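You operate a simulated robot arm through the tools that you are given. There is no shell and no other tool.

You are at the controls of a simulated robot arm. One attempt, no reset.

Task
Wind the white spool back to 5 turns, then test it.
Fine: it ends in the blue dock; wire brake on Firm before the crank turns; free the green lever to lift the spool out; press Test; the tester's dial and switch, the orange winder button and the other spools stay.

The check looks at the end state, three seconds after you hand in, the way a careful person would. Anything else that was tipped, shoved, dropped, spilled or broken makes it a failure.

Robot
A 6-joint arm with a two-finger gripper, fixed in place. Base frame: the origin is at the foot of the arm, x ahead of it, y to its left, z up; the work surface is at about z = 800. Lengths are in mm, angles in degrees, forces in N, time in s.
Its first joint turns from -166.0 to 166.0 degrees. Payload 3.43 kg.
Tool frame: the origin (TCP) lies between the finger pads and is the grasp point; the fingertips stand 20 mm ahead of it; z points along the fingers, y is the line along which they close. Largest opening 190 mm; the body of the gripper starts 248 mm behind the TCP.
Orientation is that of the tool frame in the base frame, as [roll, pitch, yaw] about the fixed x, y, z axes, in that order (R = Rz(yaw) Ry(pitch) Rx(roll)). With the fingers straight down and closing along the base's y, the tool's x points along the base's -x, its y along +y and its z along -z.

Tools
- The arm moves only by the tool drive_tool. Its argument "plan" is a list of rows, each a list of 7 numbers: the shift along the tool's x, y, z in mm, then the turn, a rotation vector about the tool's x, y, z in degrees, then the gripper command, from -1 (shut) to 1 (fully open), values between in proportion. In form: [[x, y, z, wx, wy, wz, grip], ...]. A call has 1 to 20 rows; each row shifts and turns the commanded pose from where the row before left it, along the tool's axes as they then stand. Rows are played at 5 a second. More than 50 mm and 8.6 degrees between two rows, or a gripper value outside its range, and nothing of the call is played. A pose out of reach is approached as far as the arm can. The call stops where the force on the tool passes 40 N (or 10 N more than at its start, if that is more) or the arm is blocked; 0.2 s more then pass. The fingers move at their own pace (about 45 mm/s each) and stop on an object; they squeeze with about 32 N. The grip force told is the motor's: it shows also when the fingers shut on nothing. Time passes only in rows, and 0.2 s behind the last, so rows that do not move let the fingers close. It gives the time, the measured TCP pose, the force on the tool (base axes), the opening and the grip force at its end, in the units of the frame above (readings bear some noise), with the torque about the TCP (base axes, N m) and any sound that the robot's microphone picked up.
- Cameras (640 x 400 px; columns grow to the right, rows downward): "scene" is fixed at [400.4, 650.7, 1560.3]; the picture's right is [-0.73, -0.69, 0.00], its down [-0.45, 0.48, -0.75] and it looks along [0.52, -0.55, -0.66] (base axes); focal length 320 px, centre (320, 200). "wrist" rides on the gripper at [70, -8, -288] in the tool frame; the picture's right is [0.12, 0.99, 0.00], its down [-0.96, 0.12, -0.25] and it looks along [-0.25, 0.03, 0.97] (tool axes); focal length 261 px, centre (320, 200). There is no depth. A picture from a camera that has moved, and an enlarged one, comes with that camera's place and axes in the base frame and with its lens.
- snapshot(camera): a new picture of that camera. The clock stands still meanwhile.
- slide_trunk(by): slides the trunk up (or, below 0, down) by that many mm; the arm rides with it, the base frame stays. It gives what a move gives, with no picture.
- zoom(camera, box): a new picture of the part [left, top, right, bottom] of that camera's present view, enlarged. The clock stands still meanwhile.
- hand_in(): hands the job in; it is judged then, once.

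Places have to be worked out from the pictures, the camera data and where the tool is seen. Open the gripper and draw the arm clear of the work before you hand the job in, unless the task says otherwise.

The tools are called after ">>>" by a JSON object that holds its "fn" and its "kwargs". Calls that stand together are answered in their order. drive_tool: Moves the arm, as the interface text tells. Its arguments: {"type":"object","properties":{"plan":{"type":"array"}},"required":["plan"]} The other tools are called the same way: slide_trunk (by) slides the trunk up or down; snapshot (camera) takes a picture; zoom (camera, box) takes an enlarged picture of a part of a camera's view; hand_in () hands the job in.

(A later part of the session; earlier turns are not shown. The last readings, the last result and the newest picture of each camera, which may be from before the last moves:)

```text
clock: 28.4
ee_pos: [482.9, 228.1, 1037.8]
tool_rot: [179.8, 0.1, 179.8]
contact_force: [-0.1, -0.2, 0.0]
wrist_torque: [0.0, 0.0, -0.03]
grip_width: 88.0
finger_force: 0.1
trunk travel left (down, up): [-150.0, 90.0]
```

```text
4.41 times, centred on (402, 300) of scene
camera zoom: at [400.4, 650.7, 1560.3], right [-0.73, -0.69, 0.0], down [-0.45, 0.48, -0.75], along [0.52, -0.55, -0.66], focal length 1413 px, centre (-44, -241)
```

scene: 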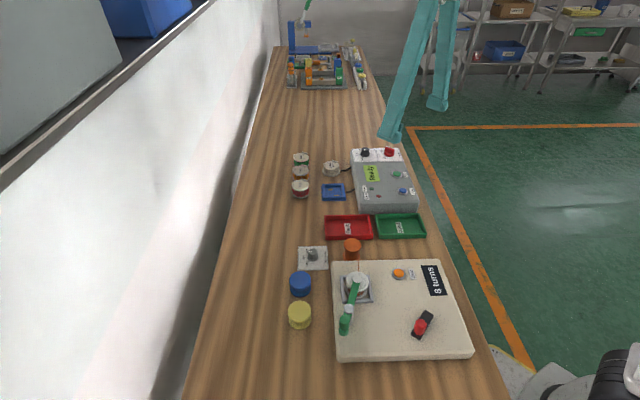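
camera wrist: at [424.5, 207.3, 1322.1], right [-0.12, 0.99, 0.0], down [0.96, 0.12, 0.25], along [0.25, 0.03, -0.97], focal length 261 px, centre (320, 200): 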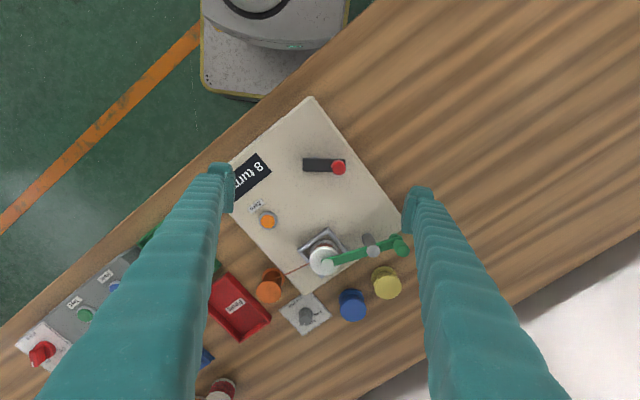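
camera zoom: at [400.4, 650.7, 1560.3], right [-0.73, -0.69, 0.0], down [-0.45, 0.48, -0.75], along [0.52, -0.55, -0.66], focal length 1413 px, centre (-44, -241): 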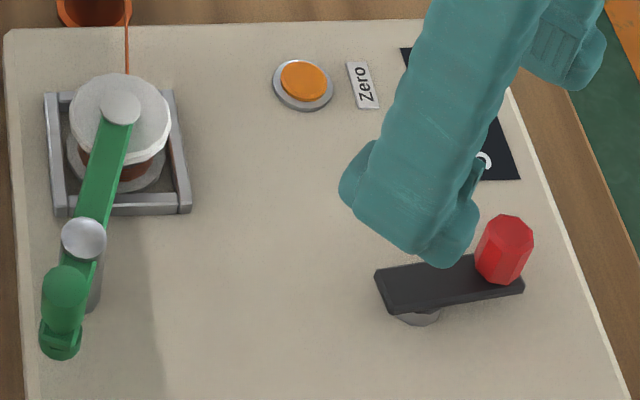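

Display 5 turns, crank at about 138° from its start, i.e. roughly 3 turns back. Next is the lever: it seems to pivot on a vertical post at (616, 325) with its handle at (598, 364), top z≈930. I look closer.

>>> {"fn": "zoom", "kwargs": {"camera": "scene", "box": [330, 265, 380, 340]}}

>>> {"fn": "drive_tool", "kwargs": {"plan": [[-40, 20, 0, 0, 0, 0, 1], [-40, 20, 0, 0, 0, 0, 1], [-30, 20, 0, 0, 0, 0, 1], [0, 0, 0, 0, 0, 0, 1], [0, 0, 0, 0, 0, 0, 1]]}}

>>> {"fn": "snapshot", "kwargs": {"camera": "wrist"}}

>>> {"fn": "zoom", "kwargs": {"camera": "wrist", "box": [230, 110, 420, 250]}}

```text
5.33 times, centred on (355, 302) of scene
camera zoom: at [400.4, 650.7, 1560.3], right [-0.73, -0.69, 0.0], down [-0.45, 0.48, -0.75], along [0.52, -0.55, -0.66], focal length 1708 px, centre (133, -347)
```

zoom: 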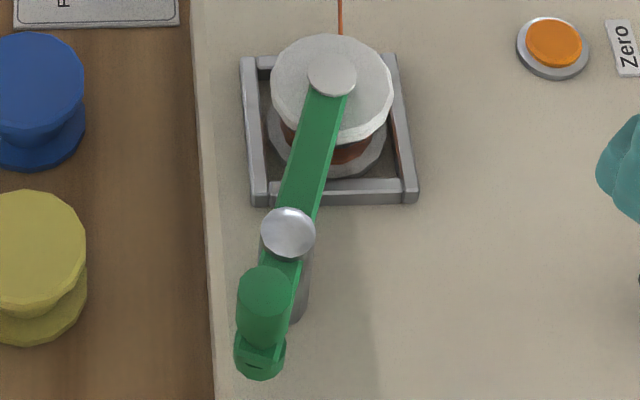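

```text
clock: 29.6
ee_pos: [592.1, 288.0, 1038.7]
tool_rot: [179.8, 0.1, 179.8]
contact_force: [-0.9, 0.2, -0.3]
wrist_torque: [-0.01, -0.01, 0.01]
grip_width: 190.0
finger_force: 0.0
trunk travel left (down, up): [-150.0, 90.0]
```

```text
taken
camera wrist: at [519.9, 278.1, 1324.7], right [-0.12, 0.99, 0.0], down [0.96, 0.11, 0.25], along [0.25, 0.03, -0.97], focal length 261 px, centre (320, 200)
```

wrist: 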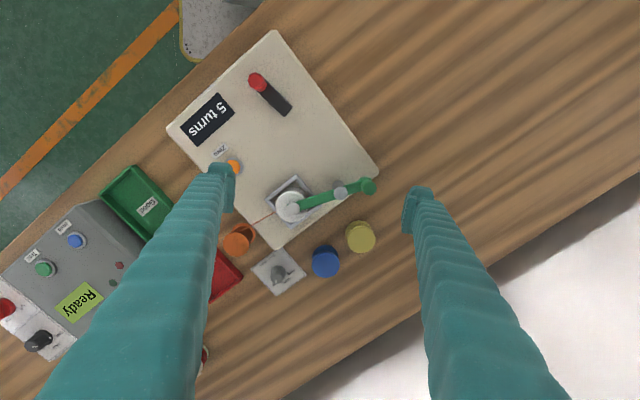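

```text
2.86 times, centred on (325, 180) of wrist
camera zoom: at [519.9, 278.1, 1324.7], right [-0.12, 0.99, 0.0], down [0.96, 0.11, 0.25], along [0.25, 0.03, -0.97], focal length 745 px, centre (306, 257)
```

zoom: 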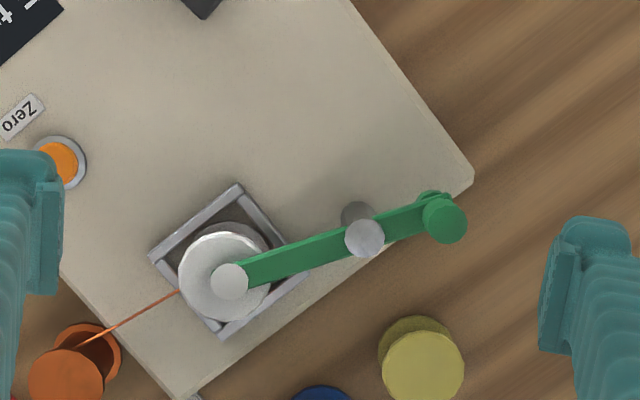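

The lever is a swing arm: the handle stands on the bar end at about (595, 363). I close the fingers and come down beside it on the +x side, with the tips above the bar.

>>> {"fn": "drive_tool", "kwargs": {"plan": [[-20, 33, 0, 0, 0, 0, -1], [-20, 33, 0, 0, 0, 0, -1], [-15, 31, 0, 0, 0, 0, -1], [0, 0, 0, 0, 0, 0, -1], [0, 0, 0, 0, 0, 0, -1], [0, 0, 0, 0, 0, 0, -1], [0, 0, 0, 0, 0, 0, -1], [0, 0, 0, 0, 0, 0, -1], [0, 0, 0, 0, 0, 0, -1], [0, 0, 0, 0, 0, 0, -1], [0, 0, 30, 0, 0, 0, -1], [0, 0, 30, 0, 0, 0, -1], [0, 0, 30, 0, 0, 0, -1], [0, 0, 0, 0, 0, 0, -1]]}}

>>> {"fn": "zoom", "kwargs": {"camera": "wrist", "box": [220, 80, 420, 230]}}

>>> {"fn": "zoom", "kwargs": {"camera": "scene", "box": [280, 240, 430, 350]}}

```text
clock: 32.6
ee_pos: [646.6, 386.1, 945.9]
tool_rot: [179.8, 0.2, 179.7]
contact_force: [0.3, -0.3, 0.7]
wrist_torque: [0.02, 0.0, 0.02]
grip_width: 0.1
finger_force: 32.5
trunk travel left (down, up): [-150.0, 90.0]
```

```text
2.67 times, centred on (320, 155) of wrist
camera zoom: at [574.3, 376.6, 1232.8], right [-0.12, 0.99, 0.0], down [0.96, 0.11, 0.25], along [0.25, 0.03, -0.97], focal length 695 px, centre (320, 320)
```

zoom: 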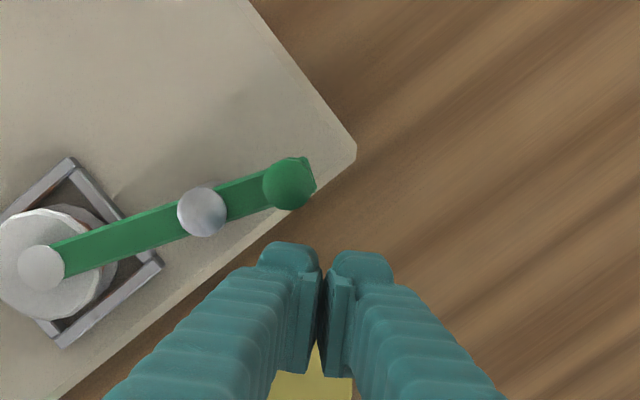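

```text
3.64 times, centred on (355, 295) of scene
camera zoom: at [400.4, 650.7, 1560.3], right [-0.73, -0.69, 0.0], down [-0.45, 0.48, -0.75], along [0.52, -0.55, -0.66], focal length 1164 px, centre (193, -146)
```

zoom: 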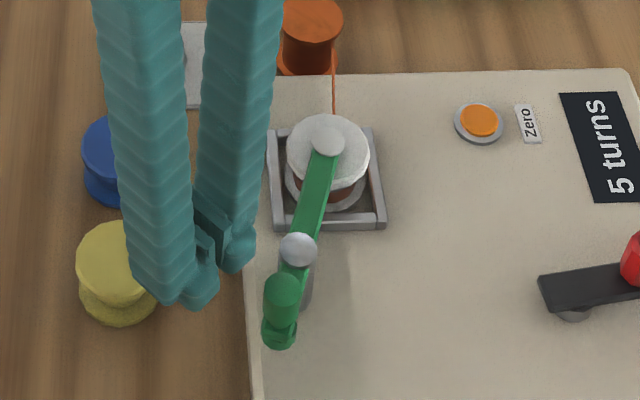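

Handle top confirmed at (595, 366). I go down to z≈921 and push the handle about 30° counter-clockwise as a test.

>>> {"fn": "drive_tool", "kwargs": {"plan": [[0, 0, 25, 0, 0, 0, -1], [0, 0, 0, 0, 0, 0, -1], [6, -1.6, 0, 0, 0, 0, -1], [6, -1.6, 0, 0, 0, 0, -1], [6, -1.6, 0, 0, 0, 0, -1], [7.42, 1.14, 0, 0, 0, 0, -1], [7.51, 0.16, 0, 0, 0, 0, -1], [7.47, -0.82, 0, 0, 0, 0, -1], [7.29, -1.79, 0, 0, 0, 0, -1], [0, 0, 0, 0, 0, 0, -1]]}}

>>> {"fn": "zoom", "kwargs": {"camera": "wrist", "box": [220, 80, 420, 230]}}

>>> {"fn": "zoom", "kwargs": {"camera": "scene", "box": [280, 240, 430, 350]}}

```text
clock: 34.0
ee_pos: [630.7, 379.6, 923.6]
tool_rot: [179.8, 0.8, 179.9]
contact_force: [26.8, -10.3, -2.2]
wrist_torque: [-0.08, -0.27, 0.56]
grip_width: 0.1
finger_force: 31.7
trunk travel left (down, up): [-150.0, 90.0]
stopped in row 7: the force on the tool passed its limit at 50 N (the readings are from after the stop); the commanded pose is now the measured one
```

```text
2.67 times, centred on (320, 155) of wrist
camera zoom: at [554.1, 370.0, 1209.3], right [-0.12, 0.99, 0.0], down [0.96, 0.11, 0.26], along [0.26, 0.03, -0.97], focal length 695 px, centre (320, 320)
```

zoom: 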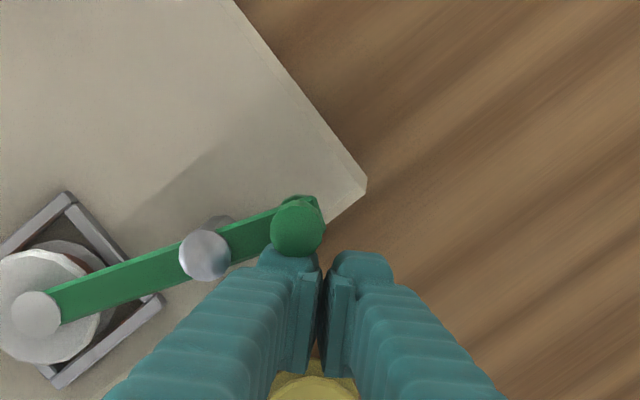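

```text
3.64 times, centred on (355, 295) of scene
camera zoom: at [400.4, 650.7, 1560.3], right [-0.73, -0.69, 0.0], down [-0.45, 0.48, -0.75], along [0.52, -0.55, -0.66], focal length 1164 px, centre (193, -146)
```

zoom: 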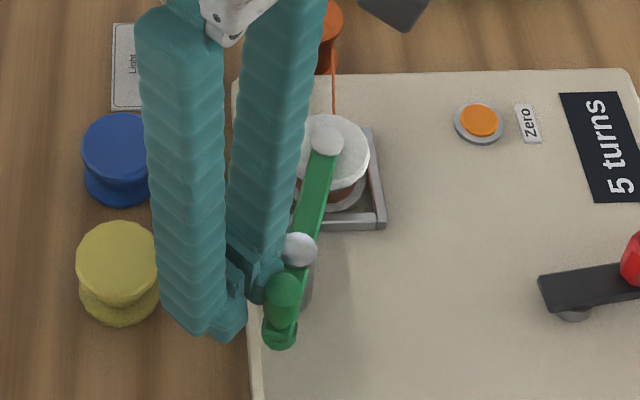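

Counter-clockwise is blocked by a stop. I back off, rise, go over to the −x side and will push clockwise instead.

>>> {"fn": "drive_tool", "kwargs": {"plan": [[-8, 1, 0, 0, 0, 0, -1], [0, 0, -30, 0, 0, 0, -1], [0, 0, -30, 0, 0, 0, -1], [31, -14, 0, 0, 0, 0, -1], [31, -14, 0, 0, 0, 0, -1], [32, -14, 0, 0, 0, 0, -1], [0, 0, 0, 0, 0, 0, -1]]}}

>>> {"fn": "zoom", "kwargs": {"camera": "wrist", "box": [220, 80, 420, 230]}}

>>> {"fn": "zoom", "kwargs": {"camera": "scene", "box": [280, 240, 430, 350]}}

```text
clock: 35.6
ee_pos: [539.1, 340.0, 986.3]
tool_rot: [179.7, 0.7, 179.8]
contact_force: [-0.5, -0.3, 0.1]
wrist_torque: [0.02, 0.02, 0.02]
grip_width: 0.0
finger_force: 31.8
trunk travel left (down, up): [-150.0, 90.0]
```

```text
2.67 times, centred on (320, 155) of wrist
camera zoom: at [464.5, 331.4, 1272.8], right [-0.12, 0.99, 0.0], down [0.96, 0.11, 0.26], along [0.26, 0.03, -0.97], focal length 695 px, centre (320, 320)
```

zoom: 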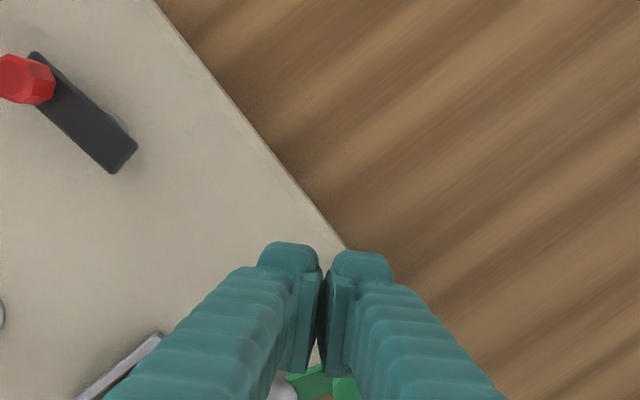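

```text
3.64 times, centred on (355, 295) of scene
camera zoom: at [400.4, 650.7, 1560.3], right [-0.73, -0.69, 0.0], down [-0.45, 0.48, -0.75], along [0.52, -0.55, -0.66], focal length 1164 px, centre (193, -146)
```

zoom: 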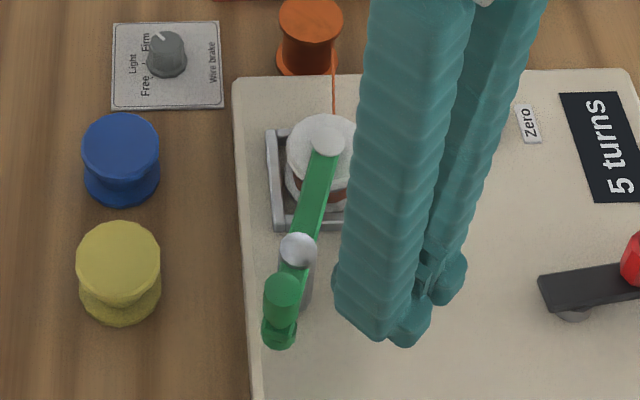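

On the −x side now. I descend and push the handle in +x at y≈362.

>>> {"fn": "drive_tool", "kwargs": {"plan": [[0, 11, 30, 0, 0, 0, -1], [0, 11, 34, 0, 0, 0, -1], [0, 0, 0, 0, 0, 0, -1], [-8, 0, 0, 0, 0, 0, -1], [-8, 0, 0, 0, 0, 0, -1], [-8, 0, 0, 0, 0, 0, -1], [-8, 0, 0, 0, 0, 0, -1], [-8, 0, 0, 0, 0, 0, -1], [-8, 0, 0, 0, 0, 0, -1], [0, 0, 0, 0, 0, 0, -1]]}}

>>> {"fn": "zoom", "kwargs": {"camera": "wrist", "box": [220, 80, 420, 230]}}

>>> {"fn": "zoom", "kwargs": {"camera": "scene", "box": [280, 240, 430, 350]}}

```text
clock: 37.8
ee_pos: [589.8, 360.5, 919.8]
tool_rot: [179.7, 0.6, 179.8]
contact_force: [0.1, -0.1, -0.1]
wrist_torque: [0.01, 0.02, 0.03]
grip_width: 0.0
finger_force: 32.0
trunk travel left (down, up): [-150.0, 90.0]
```

```text
2.67 times, centred on (320, 155) of wrist
camera zoom: at [513.7, 351.3, 1205.9], right [-0.12, 0.99, 0.0], down [0.96, 0.11, 0.26], along [0.26, 0.03, -0.97], focal length 695 px, centre (320, 320)
```

zoom: 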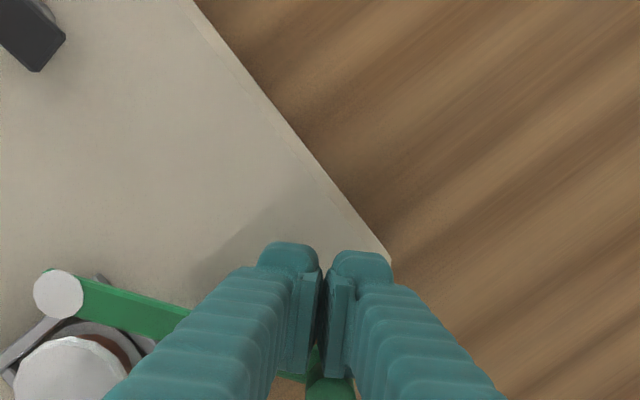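

```text
3.64 times, centred on (355, 295) of scene
camera zoom: at [400.4, 650.7, 1560.3], right [-0.73, -0.69, 0.0], down [-0.45, 0.48, -0.75], along [0.52, -0.55, -0.66], focal length 1164 px, centre (193, -146)
```

zoom: 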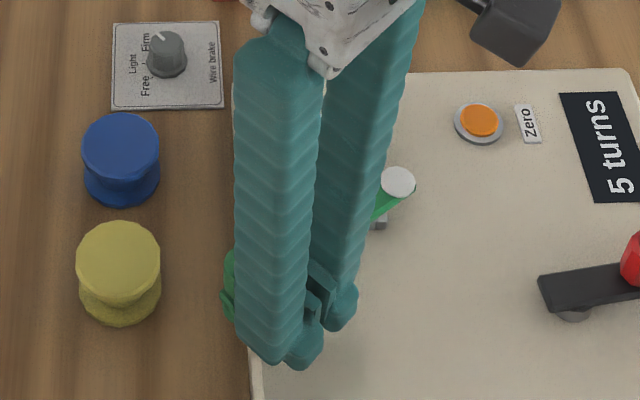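

The lever swings clockwise freely. I push it further round, to about 90° from its start.

>>> {"fn": "drive_tool", "kwargs": {"plan": [[-7, 3, 0, 0, 0, 0, -1], [-7, 3, 0, 0, 0, 0, -1], [-8, 3, 0, 0, 0, 0, -1], [-6, 1, 0, 0, 0, 0, -1], [-6, 1, 0, 0, 0, 0, -1], [-6, 0, 0, 0, 0, 0, -1], [0, 0, 0, 0, 0, 0, -1]]}}

>>> {"fn": "zoom", "kwargs": {"camera": "wrist", "box": [180, 80, 420, 260]}}

>>> {"fn": "zoom", "kwargs": {"camera": "scene", "box": [280, 240, 430, 350]}}

```text
clock: 39.1
ee_pos: [616.9, 374.4, 919.9]
tool_rot: [179.8, 0.2, 179.9]
contact_force: [-25.2, 15.3, 5.2]
wrist_torque: [0.03, 0.09, -0.07]
grip_width: 0.0
finger_force: 32.1
trunk travel left (down, up): [-150.0, 90.0]
stopped in row 6: the force on the tool passed its limit at 48 N (the readings are from after the stop); the commanded pose is now the measured one
```

```text
2.22 times, centred on (300, 170) of wrist
camera zoom: at [544.2, 363.8, 1206.4], right [-0.12, 0.99, 0.0], down [0.96, 0.11, 0.25], along [0.25, 0.03, -0.97], focal length 579 px, centre (364, 267)
```

zoom: 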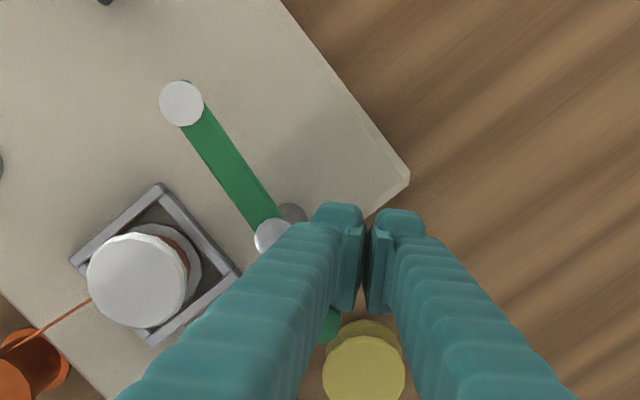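

```text
3.64 times, centred on (355, 295) of scene
camera zoom: at [400.4, 650.7, 1560.3], right [-0.73, -0.69, 0.0], down [-0.45, 0.48, -0.75], along [0.52, -0.55, -0.66], focal length 1164 px, centre (193, -146)
```

zoom: 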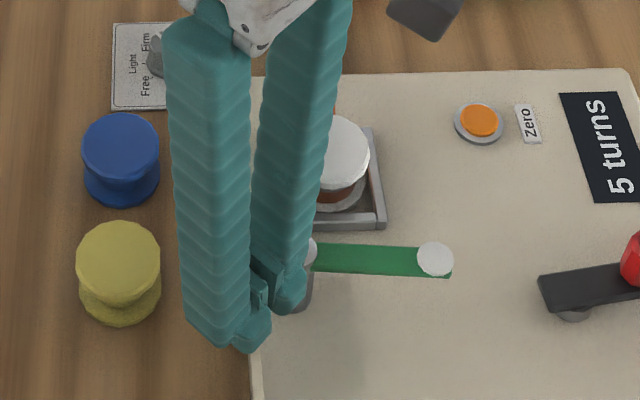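

The lever is now at its far stop, clear of the spool. I back away, rise, and move over the white spool at about (651, 246).

>>> {"fn": "drive_tool", "kwargs": {"plan": [[8, 3, 0, 0, 0, 0, -1], [0, 0, -40, 0, 0, 0, -1], [0, 0, -45, 0, 0, 0, -1], [-14, -43, 0, 0, 0, 0, 1], [-14, -43, 0, 0, 0, 0, 1], [-14, -44, 0, 0, 0, 0, 1], [0, 0, 0, 0, 0, 0, 1], [0, 0, 0, 0, 0, 0, 1], [0, 0, 0, 0, 0, 0, 1], [0, 0, 0, 0, 0, 0, 1], [0, 0, 0, 0, 0, 0, 1], [0, 0, 0, 0, 0, 0, 1], [0, 0, 0, 0, 0, 0, 1]]}}

>>> {"fn": "zoom", "kwargs": {"camera": "wrist", "box": [220, 100, 420, 250]}}

>>> {"fn": "zoom", "kwargs": {"camera": "scene", "box": [330, 260, 390, 320]}}

>>> {"fn": "snapshot", "kwargs": {"camera": "scene"}}

```text
clock: 41.9
ee_pos: [649.5, 244.7, 1004.6]
tool_rot: [179.8, 0.2, 179.8]
contact_force: [-0.2, 0.3, -0.8]
wrist_torque: [0.02, 0.01, 0.01]
grip_width: 190.1
finger_force: 0.1
trunk travel left (down, up): [-150.0, 90.0]
```

```text
2.67 times, centred on (320, 175) of wrist
camera zoom: at [577.6, 234.6, 1290.6], right [-0.12, 0.99, 0.0], down [0.96, 0.11, 0.25], along [0.25, 0.03, -0.97], focal length 695 px, centre (320, 267)
```

zoom: 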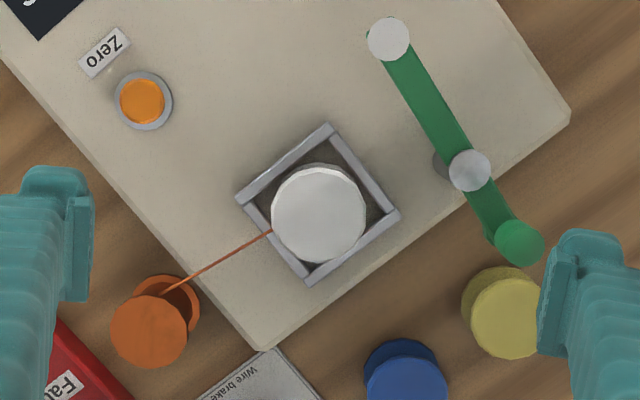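

```text
6.67 times, centred on (360, 290) of scene
camera zoom: at [400.4, 650.7, 1560.3], right [-0.73, -0.69, 0.0], down [-0.45, 0.48, -0.75], along [0.52, -0.55, -0.66], focal length 2135 px, centre (53, -400)
```

zoom: 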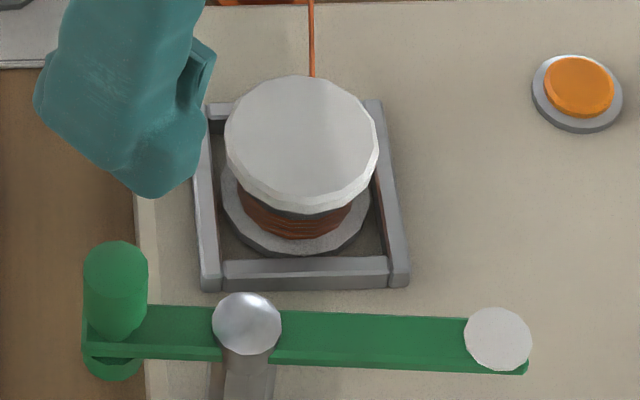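

```text
taken
```

scene: 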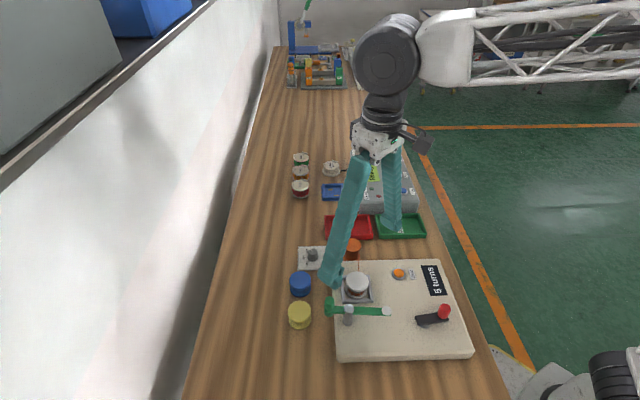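

The lever is well clear; spool top centre is about (652, 243, 880), Ø≈56. Before grasping I check how well the arm reaches the dock near (985, −47), which is at the edge of reach.

>>> {"fn": "drive_tool", "kwargs": {"plan": [[-33.5, -29.2, 0, 0, 0, 0, 1], [-33.5, -29.2, 0, 0, 0, 0, 1], [-33.5, -29.2, 0, 0, 0, 0, 1], [-33.5, -29.2, 0, 0, 0, 0, 1], [-33.5, -29.2, 0, 0, 0, 0, 1], [-33.5, -29.2, 0, 0, 0, 0, 1], [-33.5, -29.2, 0, 0, 0, 0, 1], [-33.5, -29.2, 0, 0, 0, 0, 1], [-33.5, -29.2, 0, 0, 0, 0, 1], [-33.5, -29.2, 0, 0, 0, 0, 1], [0, 0, 0, 0, 0, 0, 1], [0, 0, 0, 0, 0, 0, 1]]}}

>>> {"fn": "snapshot", "kwargs": {"camera": "wrist"}}

>>> {"fn": "zoom", "kwargs": {"camera": "wrist", "box": [220, 110, 420, 260]}}

>>> {"fn": "zoom", "kwargs": {"camera": "scene", "box": [280, 130, 440, 250]}}

```text
clock: 44.5
ee_pos: [986.2, -50.0, 1004.8]
tool_rot: [179.8, 0.3, 179.8]
contact_force: [0.7, -0.2, -0.4]
wrist_torque: [0.01, 0.01, -0.01]
grip_width: 190.1
finger_force: 0.1
trunk travel left (down, up): [-150.0, 90.0]
```

```text
taken
camera wrist: at [912.6, -59.3, 1290.0], right [-0.12, 0.99, 0.0], down [0.96, 0.11, 0.25], along [0.25, 0.03, -0.97], focal length 261 px, centre (320, 200)
```

wrist: 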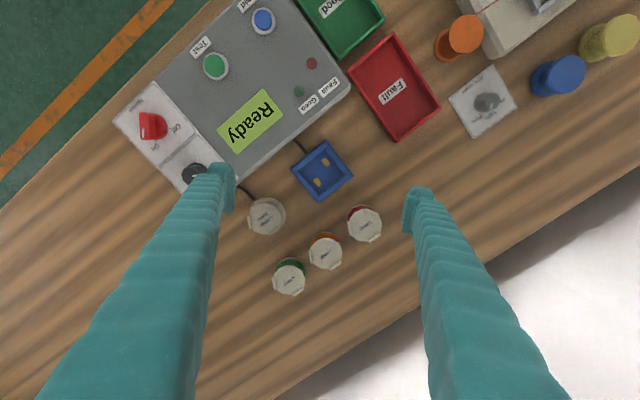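

```text
2.67 times, centred on (320, 185) of wrist
camera zoom: at [912.6, -59.3, 1290.0], right [-0.12, 0.99, 0.0], down [0.96, 0.11, 0.25], along [0.25, 0.03, -0.97], focal length 695 px, centre (320, 240)
```

zoom: 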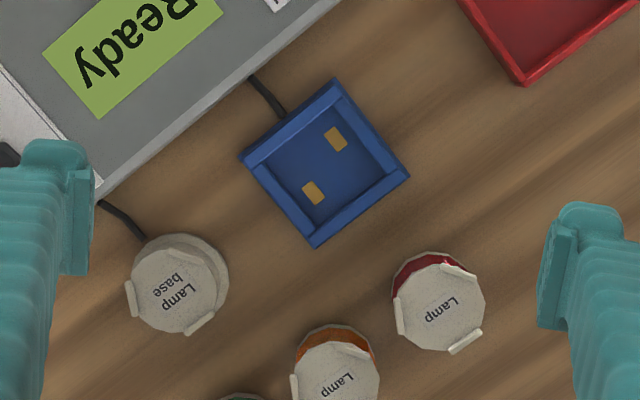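

```text
3.33 times, centred on (360, 190) of scene
camera zoom: at [400.4, 650.7, 1560.3], right [-0.73, -0.69, 0.0], down [-0.45, 0.48, -0.75], along [0.52, -0.55, -0.66], focal length 1067 px, centre (187, 233)
```

zoom: 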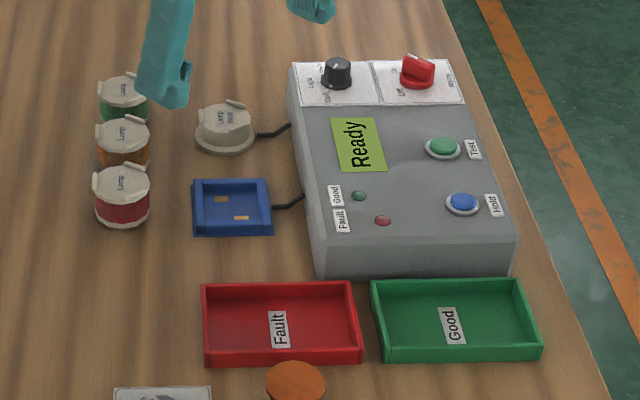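

The arm reaches over the dock, whose centre I judge at about (981, −47.5). I narrow the gripper and test lowering there to z≈890, still above everything.

>>> {"fn": "drive_tool", "kwargs": {"plan": [[5, 2.5, 0, 0, 0, 0, -0.1], [0, 0, 0, 0, 0, 0, -0.1], [0, 0, 0, 0, 0, 0, -0.1], [0, 0, 0, 0, 0, 0, -0.1], [0, 0, 0, 0, 0, 0, -0.1], [0, 0, 38, 0, 0, 0, -0.1], [0, 0, 38, 0, 0, 0, -0.1], [0, 0, 38, 0, 0, 0, -0.1], [0, 0, 0, 0, 0, 0, -0.1], [0, 0, 0, 0, 0, 0, -0.1]]}}

>>> {"fn": "zoom", "kwargs": {"camera": "wrist", "box": [220, 110, 420, 260]}}

>>> {"fn": "zoom", "kwargs": {"camera": "scene", "box": [290, 140, 380, 210]}}

```text
clock: 46.7
ee_pos: [984.2, -45.8, 888.0]
tool_rot: [179.7, 0.2, 179.8]
contact_force: [-0.1, -0.6, -0.2]
wrist_torque: [0.0, 0.03, -0.01]
grip_width: 85.7
finger_force: 0.1
trunk travel left (down, up): [-150.0, 90.0]
```

```text
2.67 times, centred on (320, 185) of wrist
camera zoom: at [911.4, -56.0, 1174.9], right [-0.12, 0.99, 0.0], down [0.96, 0.11, 0.25], along [0.25, 0.03, -0.97], focal length 695 px, centre (320, 240)
```

zoom: 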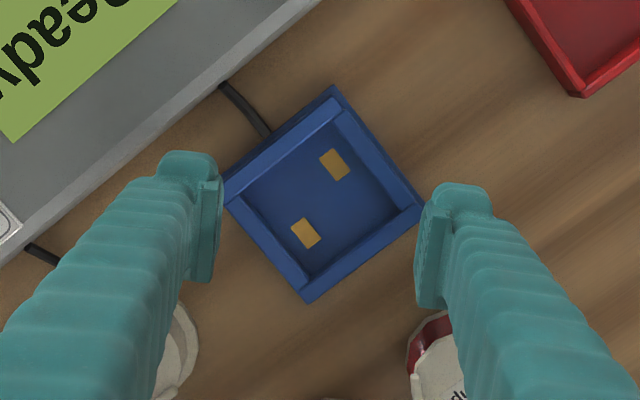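

```text
5.71 times, centred on (335, 175) of scene
camera zoom: at [400.4, 650.7, 1560.3], right [-0.73, -0.69, 0.0], down [-0.45, 0.48, -0.75], along [0.52, -0.55, -0.66], focal length 1830 px, centre (234, 343)
```

zoom: 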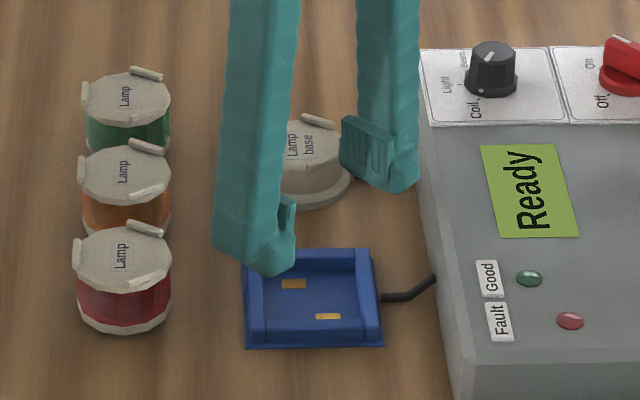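

Reach is fine (985 at z 888). The dock centre is about (982, −47.6). I go back up and over to the spool at (652, 243).

>>> {"fn": "drive_tool", "kwargs": {"plan": [[0, 0, -39, 0, 0, 0, -0.1], [0, 0, -39, 0, 0, 0, -0.1], [0, 0, -39, 0, 0, 0, -0.1], [33.2, 28.9, 0, 0, 0, 0, 0.05], [33.2, 28.9, 0, 0, 0, 0, 0.05], [33.2, 28.9, 0, 0, 0, 0, 0.05], [33.2, 28.9, 0, 0, 0, 0, 0.05], [33.2, 28.9, 0, 0, 0, 0, 0.05], [33.2, 28.9, 0, 0, 0, 0, 0.05], [33.2, 28.9, 0, 0, 0, 0, 0.05], [33.2, 28.9, 0, 0, 0, 0, 0.05], [33.2, 28.9, 0, 0, 0, 0, 0.05], [33.2, 28.9, 0, 0, 0, 0, 0.05], [0, 0, 25, 0, 0, 0, 0.05], [0, 0, 25, 0, 0, 0, 0.05], [0, 0, 0, 0, 0, 0, 0.05], [0, 0, 0, 0, 0, 0, 0.05]]}}

>>> {"fn": "zoom", "kwargs": {"camera": "wrist", "box": [240, 120, 400, 240]}}

>>> {"fn": "zoom", "kwargs": {"camera": "scene", "box": [330, 250, 420, 320]}}

```text
clock: 50.3
ee_pos: [649.6, 244.8, 957.4]
tool_rot: [179.8, 0.2, 179.8]
contact_force: [0.9, -0.1, 0.9]
wrist_torque: [0.01, -0.01, -0.02]
grip_width: 99.6
finger_force: 0.0
trunk travel left (down, up): [-150.0, 90.0]
```

```text
3.33 times, centred on (320, 180) of wrist
camera zoom: at [577.4, 234.7, 1243.6], right [-0.12, 0.99, 0.0], down [0.96, 0.11, 0.25], along [0.25, 0.03, -0.97], focal length 869 px, centre (320, 267)
```

zoom: 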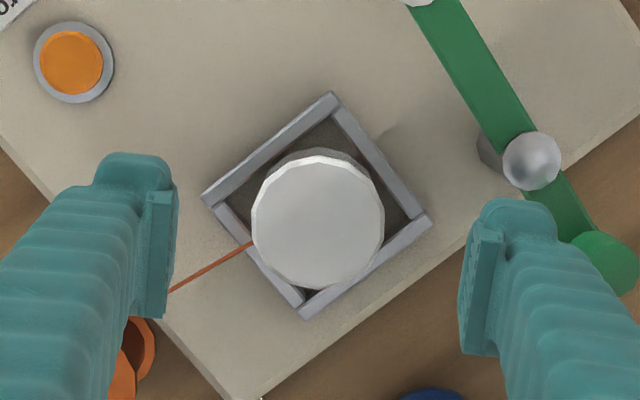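

```text
5.71 times, centred on (375, 285) of scene
camera zoom: at [400.4, 650.7, 1560.3], right [-0.73, -0.69, 0.0], down [-0.45, 0.48, -0.75], along [0.52, -0.55, -0.66], focal length 1830 px, centre (6, -286)
```

zoom: 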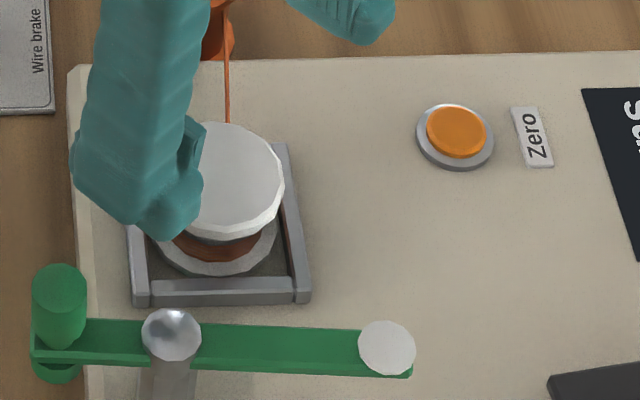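

Spool centre reads (651, 242). I correct by about (+1.4, −2.8), narrow to 84 mm and descend to z≈884.

>>> {"fn": "drive_tool", "kwargs": {"plan": [[-1.4, -2.8, 20, 0, 0, 0, -0.116], [0, 0, 20, 0, 0, 0, -0.116], [0, 0, 15, 0, 0, 0, -0.116], [0, 0, 10, 0, 0, 0, -0.116], [0, 0, 8, 0, 0, 0, -0.116], [0, 0, 0, 0, 0, 0, -0.116], [0, 0, 0, 0, 0, 0, -0.116]]}}

>>> {"fn": "zoom", "kwargs": {"camera": "wrist", "box": [240, 120, 400, 240]}}

>>> {"fn": "zoom", "kwargs": {"camera": "scene", "box": [330, 250, 420, 320]}}

```text
clock: 51.9
ee_pos: [651.7, 241.1, 884.2]
tool_rot: [179.8, 0.3, 179.8]
contact_force: [0.4, -0.7, -0.6]
wrist_torque: [0.02, 0.01, -0.01]
grip_width: 84.0
finger_force: 0.0
trunk travel left (down, up): [-150.0, 90.0]
```

```text
3.33 times, centred on (320, 180) of wrist
camera zoom: at [578.8, 232.1, 1170.6], right [-0.12, 0.99, 0.0], down [0.96, 0.11, 0.25], along [0.25, 0.03, -0.97], focal length 869 px, centre (320, 267)
```

zoom: 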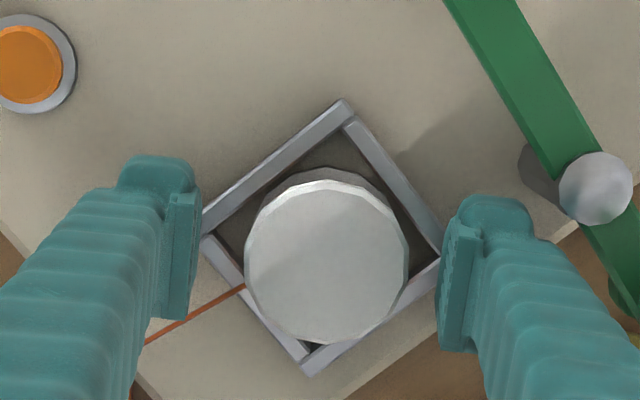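

```text
5.71 times, centred on (375, 285) of scene
camera zoom: at [400.4, 650.7, 1560.3], right [-0.73, -0.69, 0.0], down [-0.45, 0.48, -0.75], along [0.52, -0.55, -0.66], focal length 1830 px, centre (6, -286)
```

zoom: 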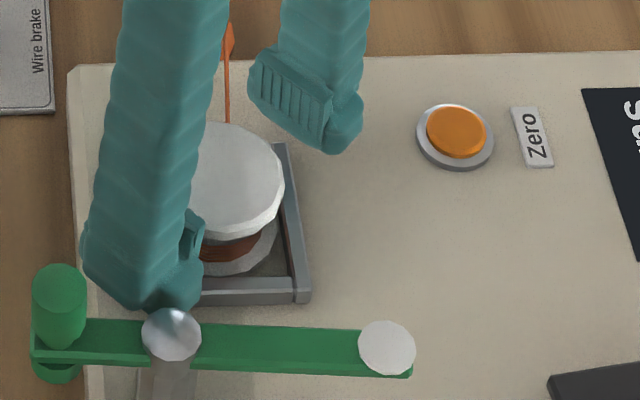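

Centred on the spool. I close the fingers on its upper flange.

>>> {"fn": "drive_tool", "kwargs": {"plan": [[0, 1, 0, 0, 0, 0, -0.3], [0, 0, 0, 0, 0, 0, -1], [0, 0, 0, 0, 0, 0, -1], [0, 0, 0, 0, 0, 0, -1], [0, 0, 0, 0, 0, 0, -1], [0, 0, 0, 0, 0, 0, -1]]}}

>>> {"fn": "zoom", "kwargs": {"camera": "scene", "box": [330, 250, 420, 320]}}

>>> {"fn": "zoom", "kwargs": {"camera": "wrist", "box": [240, 120, 400, 240]}}

```text
clock: 53.3
ee_pos: [651.9, 241.9, 884.3]
tool_rot: [179.8, 0.3, 179.8]
contact_force: [0.8, 0.0, 0.8]
wrist_torque: [0.0, -0.02, 0.05]
grip_width: 54.6
finger_force: 32.2
trunk travel left (down, up): [-150.0, 90.0]
```

```text
5.71 times, centred on (375, 285) of scene
camera zoom: at [400.4, 650.7, 1560.3], right [-0.73, -0.69, 0.0], down [-0.45, 0.48, -0.75], along [0.52, -0.55, -0.66], focal length 1830 px, centre (6, -286)
```

zoom: 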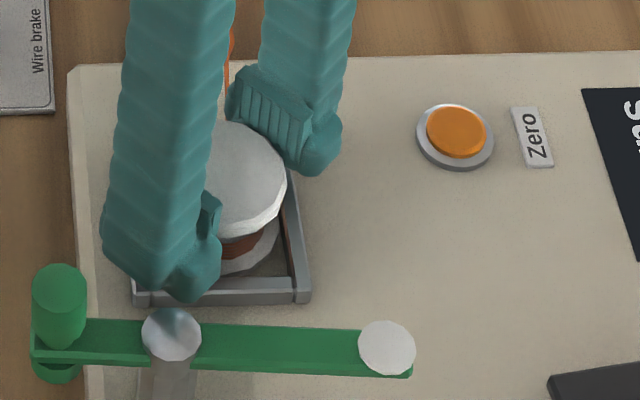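

```text
3.33 times, centred on (320, 180) of wrist
camera zoom: at [579.4, 233.0, 1170.9], right [-0.12, 0.99, 0.0], down [0.96, 0.11, 0.25], along [0.25, 0.03, -0.97], focal length 869 px, centre (320, 267)
```

zoom: 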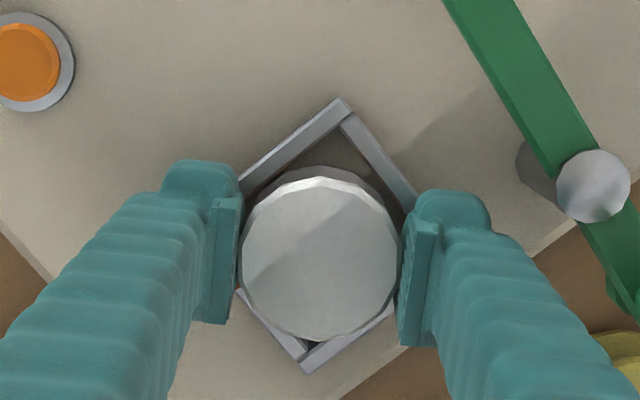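

Held at 54.6 mm with 32 N. I lift slowly straight up and check that the spool comes out.

>>> {"fn": "drive_tool", "kwargs": {"plan": [[0, 0, -6, 0, 0, 0, -1], [0, 0, -8, 0, 0, 0, -1], [0, 0, -12, 0, 0, 0, -1], [0, 0, -20, 0, 0, 0, -1], [0, 0, -25, 0, 0, 0, -1], [0, 0, -25, 0, 0, 0, -1], [0, 0, 0, 0, 0, 0, -1]]}}

>>> {"fn": "zoom", "kwargs": {"camera": "scene", "box": [320, 220, 430, 320]}}

>>> {"fn": "zoom", "kwargs": {"camera": "wrist", "box": [200, 80, 440, 260]}}

```text
clock: 54.9
ee_pos: [651.4, 241.3, 980.8]
tool_rot: [179.8, 0.4, 179.7]
contact_force: [0.5, 0.2, 0.0]
wrist_torque: [-0.03, 0.01, -0.03]
grip_width: 54.6
finger_force: 32.6
trunk travel left (down, up): [-150.0, 90.0]
```

```text
4.00 times, centred on (375, 270) of scene
camera zoom: at [400.4, 650.7, 1560.3], right [-0.73, -0.69, 0.0], down [-0.45, 0.48, -0.75], along [0.52, -0.55, -0.66], focal length 1281 px, centre (100, -80)
```

zoom: 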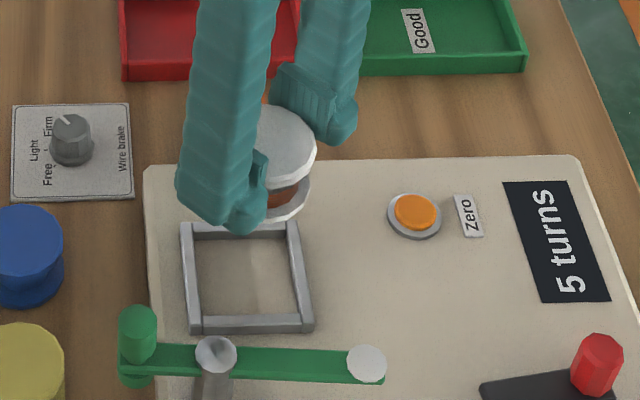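

```text
2.22 times, centred on (320, 170) of wrist
camera zoom: at [578.6, 231.2, 1267.1], right [-0.12, 0.99, 0.0], down [0.96, 0.11, 0.25], along [0.25, 0.03, -0.97], focal length 579 px, centre (320, 267)
```

zoom: 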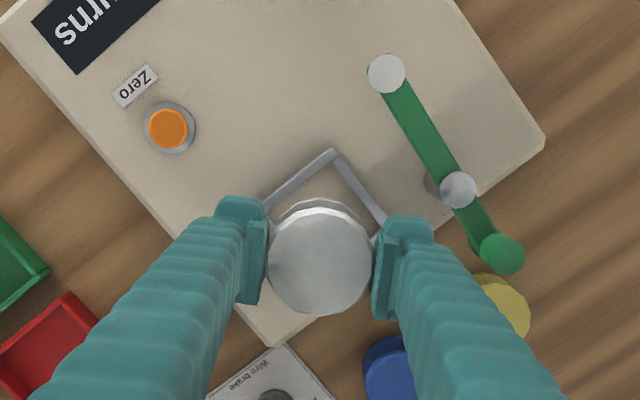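

The spool is out and the winder still reads 5 turns. I carry it over to the dock.

>>> {"fn": "drive_tool", "kwargs": {"plan": [[-15, -13, -5, 0, 0, 0, -1], [-28, -24.5, 0, 0, 0, 0, -1], [-28, -24.5, 0, 0, 0, 0, -1], [-28, -24.5, 0, 0, 0, 0, -1], [-28, -24.5, 0, 0, 0, 0, -1], [-28, -24.5, 0, 0, 0, 0, -1], [-28, -24.5, 0, 0, 0, 0, -1], [-28, -24.5, 0, 0, 0, 0, -1], [-28, -24.5, 0, 0, 0, 0, -1], [-28, -24.5, 0, 0, 0, 0, -1], [-28, -24.5, 0, 0, 0, 0, -1], [-20, -17, 0, 0, 0, 0, -1], [-14, -13, 0, 0, 0, 0, -1], [0, 0, 0, 0, 0, 0, -1], [0, 0, 0, 0, 0, 0, -1]]}}

>>> {"fn": "zoom", "kwargs": {"camera": "wrist", "box": [220, 110, 420, 260]}}

>>> {"fn": "zoom", "kwargs": {"camera": "scene", "box": [280, 130, 400, 220]}}

```text
clock: 58.1
ee_pos: [980.6, -44.5, 984.8]
tool_rot: [179.8, 0.3, 179.8]
contact_force: [0.0, 0.4, -0.5]
wrist_torque: [-0.01, 0.04, -0.03]
grip_width: 54.4
finger_force: 31.8
trunk travel left (down, up): [-150.0, 90.0]
```

```text
2.67 times, centred on (320, 185) of wrist
camera zoom: at [908.1, -54.6, 1270.7], right [-0.12, 0.99, 0.0], down [0.96, 0.11, 0.25], along [0.25, 0.03, -0.97], focal length 695 px, centre (320, 240)
```

zoom: 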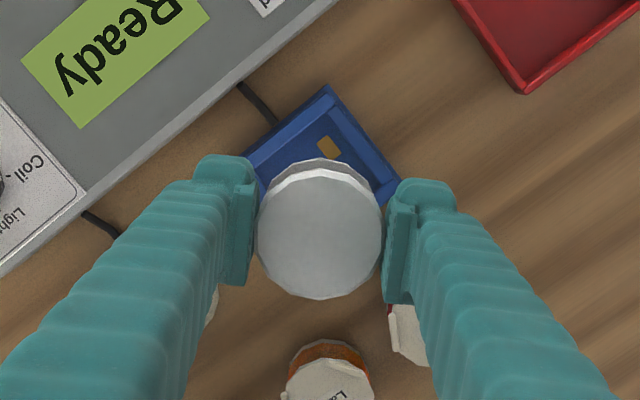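

```text
4.44 times, centred on (340, 175) of scene
camera zoom: at [400.4, 650.7, 1560.3], right [-0.73, -0.69, 0.0], down [-0.45, 0.48, -0.75], along [0.52, -0.55, -0.66], focal length 1423 px, centre (231, 311)
```

zoom: 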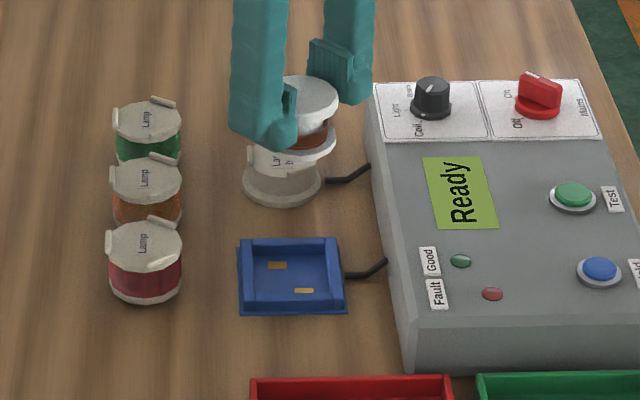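

The spool hangs just short of the dock centre. I shift about (+3, −2) and descend to z≈895 for a check.

>>> {"fn": "drive_tool", "kwargs": {"plan": [[-1.5, -1, 30, 0, 0, 0, -1], [-1.5, -1, 30, 0, 0, 0, -1], [0, 0, 30, 0, 0, 0, -1], [0, 0, 0, 0, 0, 0, -1], [0, 0, 0, 0, 0, 0, -1]]}}

>>> {"fn": "zoom", "kwargs": {"camera": "wrist", "box": [240, 110, 400, 230]}}

>>> {"fn": "zoom", "kwargs": {"camera": "scene", "box": [300, 150, 360, 210]}}

```text
clock: 59.3
ee_pos: [982.0, -48.4, 896.8]
tool_rot: [179.7, 0.4, 179.8]
contact_force: [-0.7, -0.4, -0.5]
wrist_torque: [-0.01, -0.04, -0.01]
grip_width: 54.6
finger_force: 32.0
trunk travel left (down, up): [-150.0, 90.0]
```

```text
3.33 times, centred on (320, 170) of wrist
camera zoom: at [909.2, -57.8, 1182.9], right [-0.12, 0.99, 0.0], down [0.96, 0.11, 0.25], along [0.25, 0.03, -0.97], focal length 869 px, centre (320, 300)
```

zoom: 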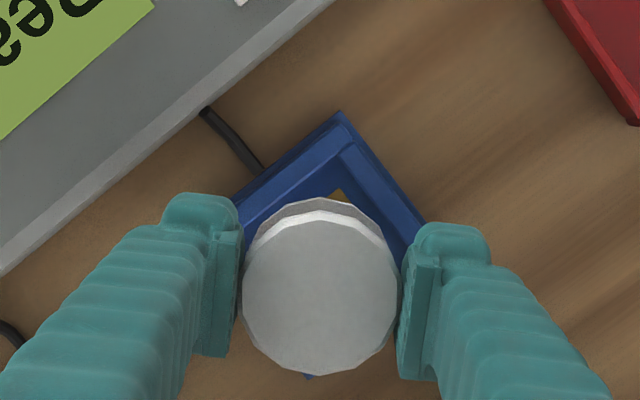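

```text
6.67 times, centred on (330, 180) of scene
camera zoom: at [400.4, 650.7, 1560.3], right [-0.73, -0.69, 0.0], down [-0.45, 0.48, -0.75], along [0.52, -0.55, -0.66], focal length 2135 px, centre (253, 333)
```

zoom: 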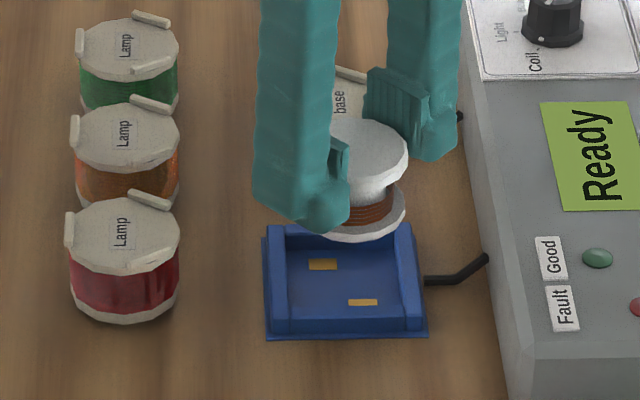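

The spool sits about (−0.7, −1.7) from the dock's centre; I correct that and lower to just above the rim.

>>> {"fn": "drive_tool", "kwargs": {"plan": [[-0.7, 1.7, 10, 0, 0, 0, -1], [0, 0, 12, 0, 0, 0, -1], [0, 0, 8, 0, 0, 0, -1], [0, 0, 0, 0, 0, 0, -1], [0, 0, 0, 0, 0, 0, -1]]}}

>>> {"fn": "zoom", "kwargs": {"camera": "wrist", "box": [240, 110, 400, 230]}}

>>> {"fn": "zoom", "kwargs": {"camera": "scene", "box": [300, 150, 360, 210]}}

```text
clock: 60.5
ee_pos: [982.7, -46.6, 866.6]
tool_rot: [179.7, 0.3, 179.8]
contact_force: [0.6, 0.2, -0.5]
wrist_torque: [0.0, 0.02, 0.0]
grip_width: 54.5
finger_force: 31.5
trunk travel left (down, up): [-150.0, 90.0]
```

```text
3.33 times, centred on (320, 170) of wrist
camera zoom: at [909.1, -56.4, 1153.3], right [-0.12, 0.99, 0.0], down [0.96, 0.11, 0.25], along [0.25, 0.03, -0.97], focal length 869 px, centre (320, 300)
```

zoom: 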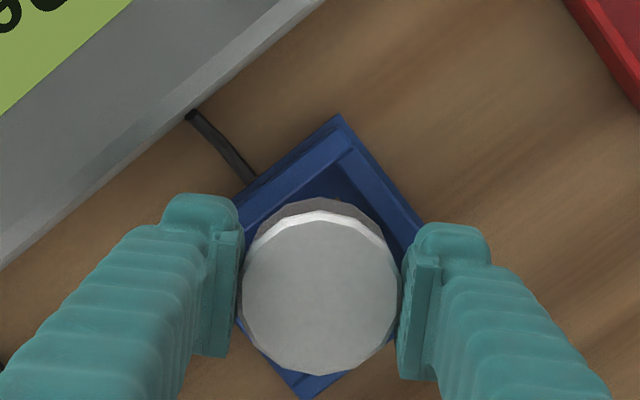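

```text
6.67 times, centred on (330, 180) of scene
camera zoom: at [400.4, 650.7, 1560.3], right [-0.73, -0.69, 0.0], down [-0.45, 0.48, -0.75], along [0.52, -0.55, -0.66], focal length 2135 px, centre (253, 333)
```

zoom: 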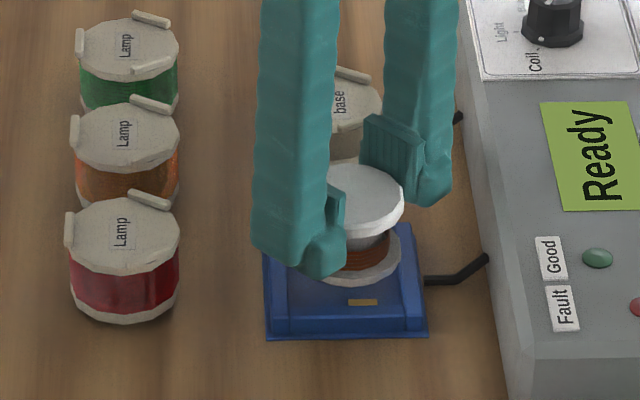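

Both views agree the spool needs about (+1.4, +1.6) more. I correct and lower gently in small steps until it seats.

>>> {"fn": "drive_tool", "kwargs": {"plan": [[-1.4, 1.6, 0, 0, 0, 0, -1], [0, 0, 4, 0, 0, 0, -1], [0, 0, 4, 0, 0, 0, -1], [0, 0, 3, 0, 0, 0, -1], [0, 0, 3, 0, 0, 0, -1], [0, 0, 2, 0, 0, 0, -1], [0, 0, 0, 0, 0, 0, -1]]}}

>>> {"fn": "zoom", "kwargs": {"camera": "wrist", "box": [240, 110, 400, 230]}}

>>> {"fn": "zoom", "kwargs": {"camera": "scene", "box": [300, 150, 360, 210]}}

```text
clock: 62.1
ee_pos: [985.5, -45.0, 849.6]
tool_rot: [179.7, 0.3, 179.8]
contact_force: [-0.2, -0.1, -0.6]
wrist_torque: [-0.01, -0.01, -0.02]
grip_width: 54.6
finger_force: 31.9
trunk travel left (down, up): [-150.0, 90.0]
```

```text
3.33 times, centred on (320, 170) of wrist
camera zoom: at [911.9, -54.6, 1136.6], right [-0.12, 0.99, 0.0], down [0.96, 0.11, 0.25], along [0.25, 0.03, -0.97], focal length 869 px, centre (320, 300)
```

zoom: 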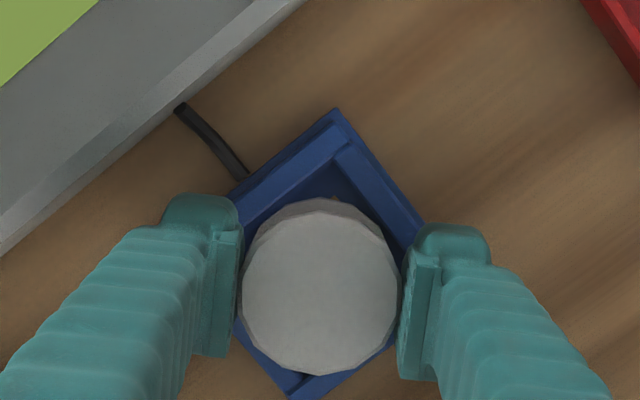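

```text
6.67 times, centred on (330, 180) of scene
camera zoom: at [400.4, 650.7, 1560.3], right [-0.73, -0.69, 0.0], down [-0.45, 0.48, -0.75], along [0.52, -0.55, -0.66], focal length 2135 px, centre (253, 333)
```

zoom: 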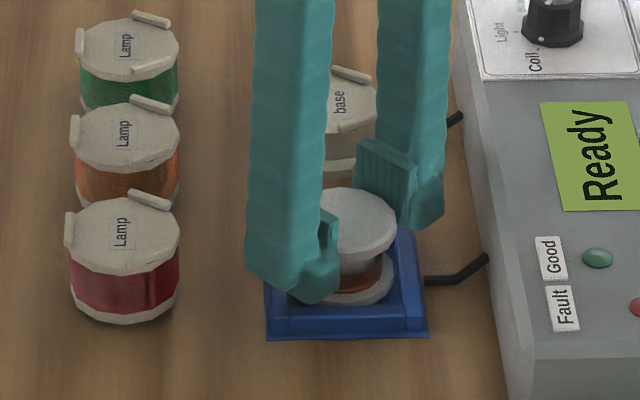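

Aligned to within about 1 mm and still no contact. I continue down in small steps.

>>> {"fn": "drive_tool", "kwargs": {"plan": [[0.4, 0, 1.5, 0, 0, 0, -1], [0, 0, 1.5, 0, 0, 0, -1], [0, 0, 1.5, 0, 0, 0, -1], [0, 0, 0, 0, 0, 0, -1]]}}

>>> {"fn": "zoom", "kwargs": {"camera": "scene", "box": [310, 160, 350, 200]}}

```text
clock: 63.1
ee_pos: [985.3, -46.0, 844.7]
tool_rot: [179.9, 0.2, 179.8]
contact_force: [-0.7, -0.4, 0.1]
wrist_torque: [0.02, -0.01, 0.04]
grip_width: 54.6
finger_force: 32.1
trunk travel left (down, up): [-150.0, 90.0]
```

```text
10.00 times, centred on (330, 180) of scene
camera zoom: at [400.4, 650.7, 1560.3], right [-0.73, -0.69, 0.0], down [-0.45, 0.48, -0.75], along [0.52, -0.55, -0.66], focal length 3202 px, centre (220, 400)
```

zoom: 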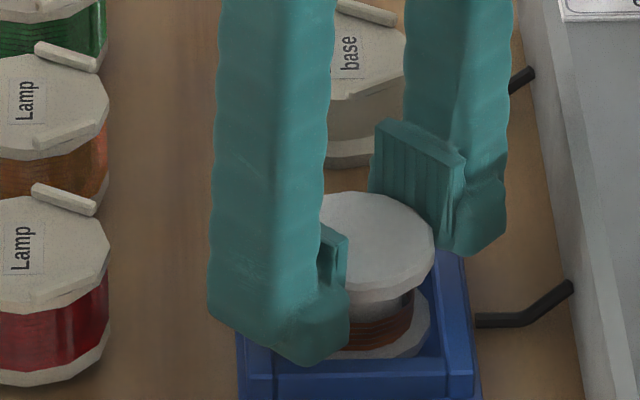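

Still free. I go on a little at a time.

>>> {"fn": "drive_tool", "kwargs": {"plan": [[0, 0, 1, 0, 0, 0, -1], [0, 0, 1, 0, 0, 0, -1], [0, 0, 1, 0, 0, 0, -1], [0, 0, 0, 0, 0, 0, -1]]}}

>>> {"fn": "zoom", "kwargs": {"camera": "scene", "box": [310, 165, 350, 205]}}

```text
clock: 64.1
ee_pos: [986.1, -44.1, 843.1]
tool_rot: [179.8, 0.4, 179.7]
contact_force: [2.7, -1.5, 26.1]
wrist_torque: [-0.09, -0.04, 0.01]
grip_width: 54.6
finger_force: 32.3
trunk travel left (down, up): [-150.0, 90.0]
```

```text
10.00 times, centred on (330, 185) of scene
camera zoom: at [400.4, 650.7, 1560.3], right [-0.73, -0.69, 0.0], down [-0.45, 0.48, -0.75], along [0.52, -0.55, -0.66], focal length 3202 px, centre (220, 350)
```

zoom: 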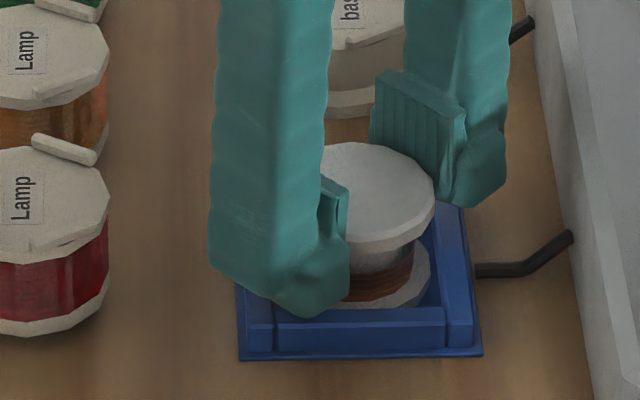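

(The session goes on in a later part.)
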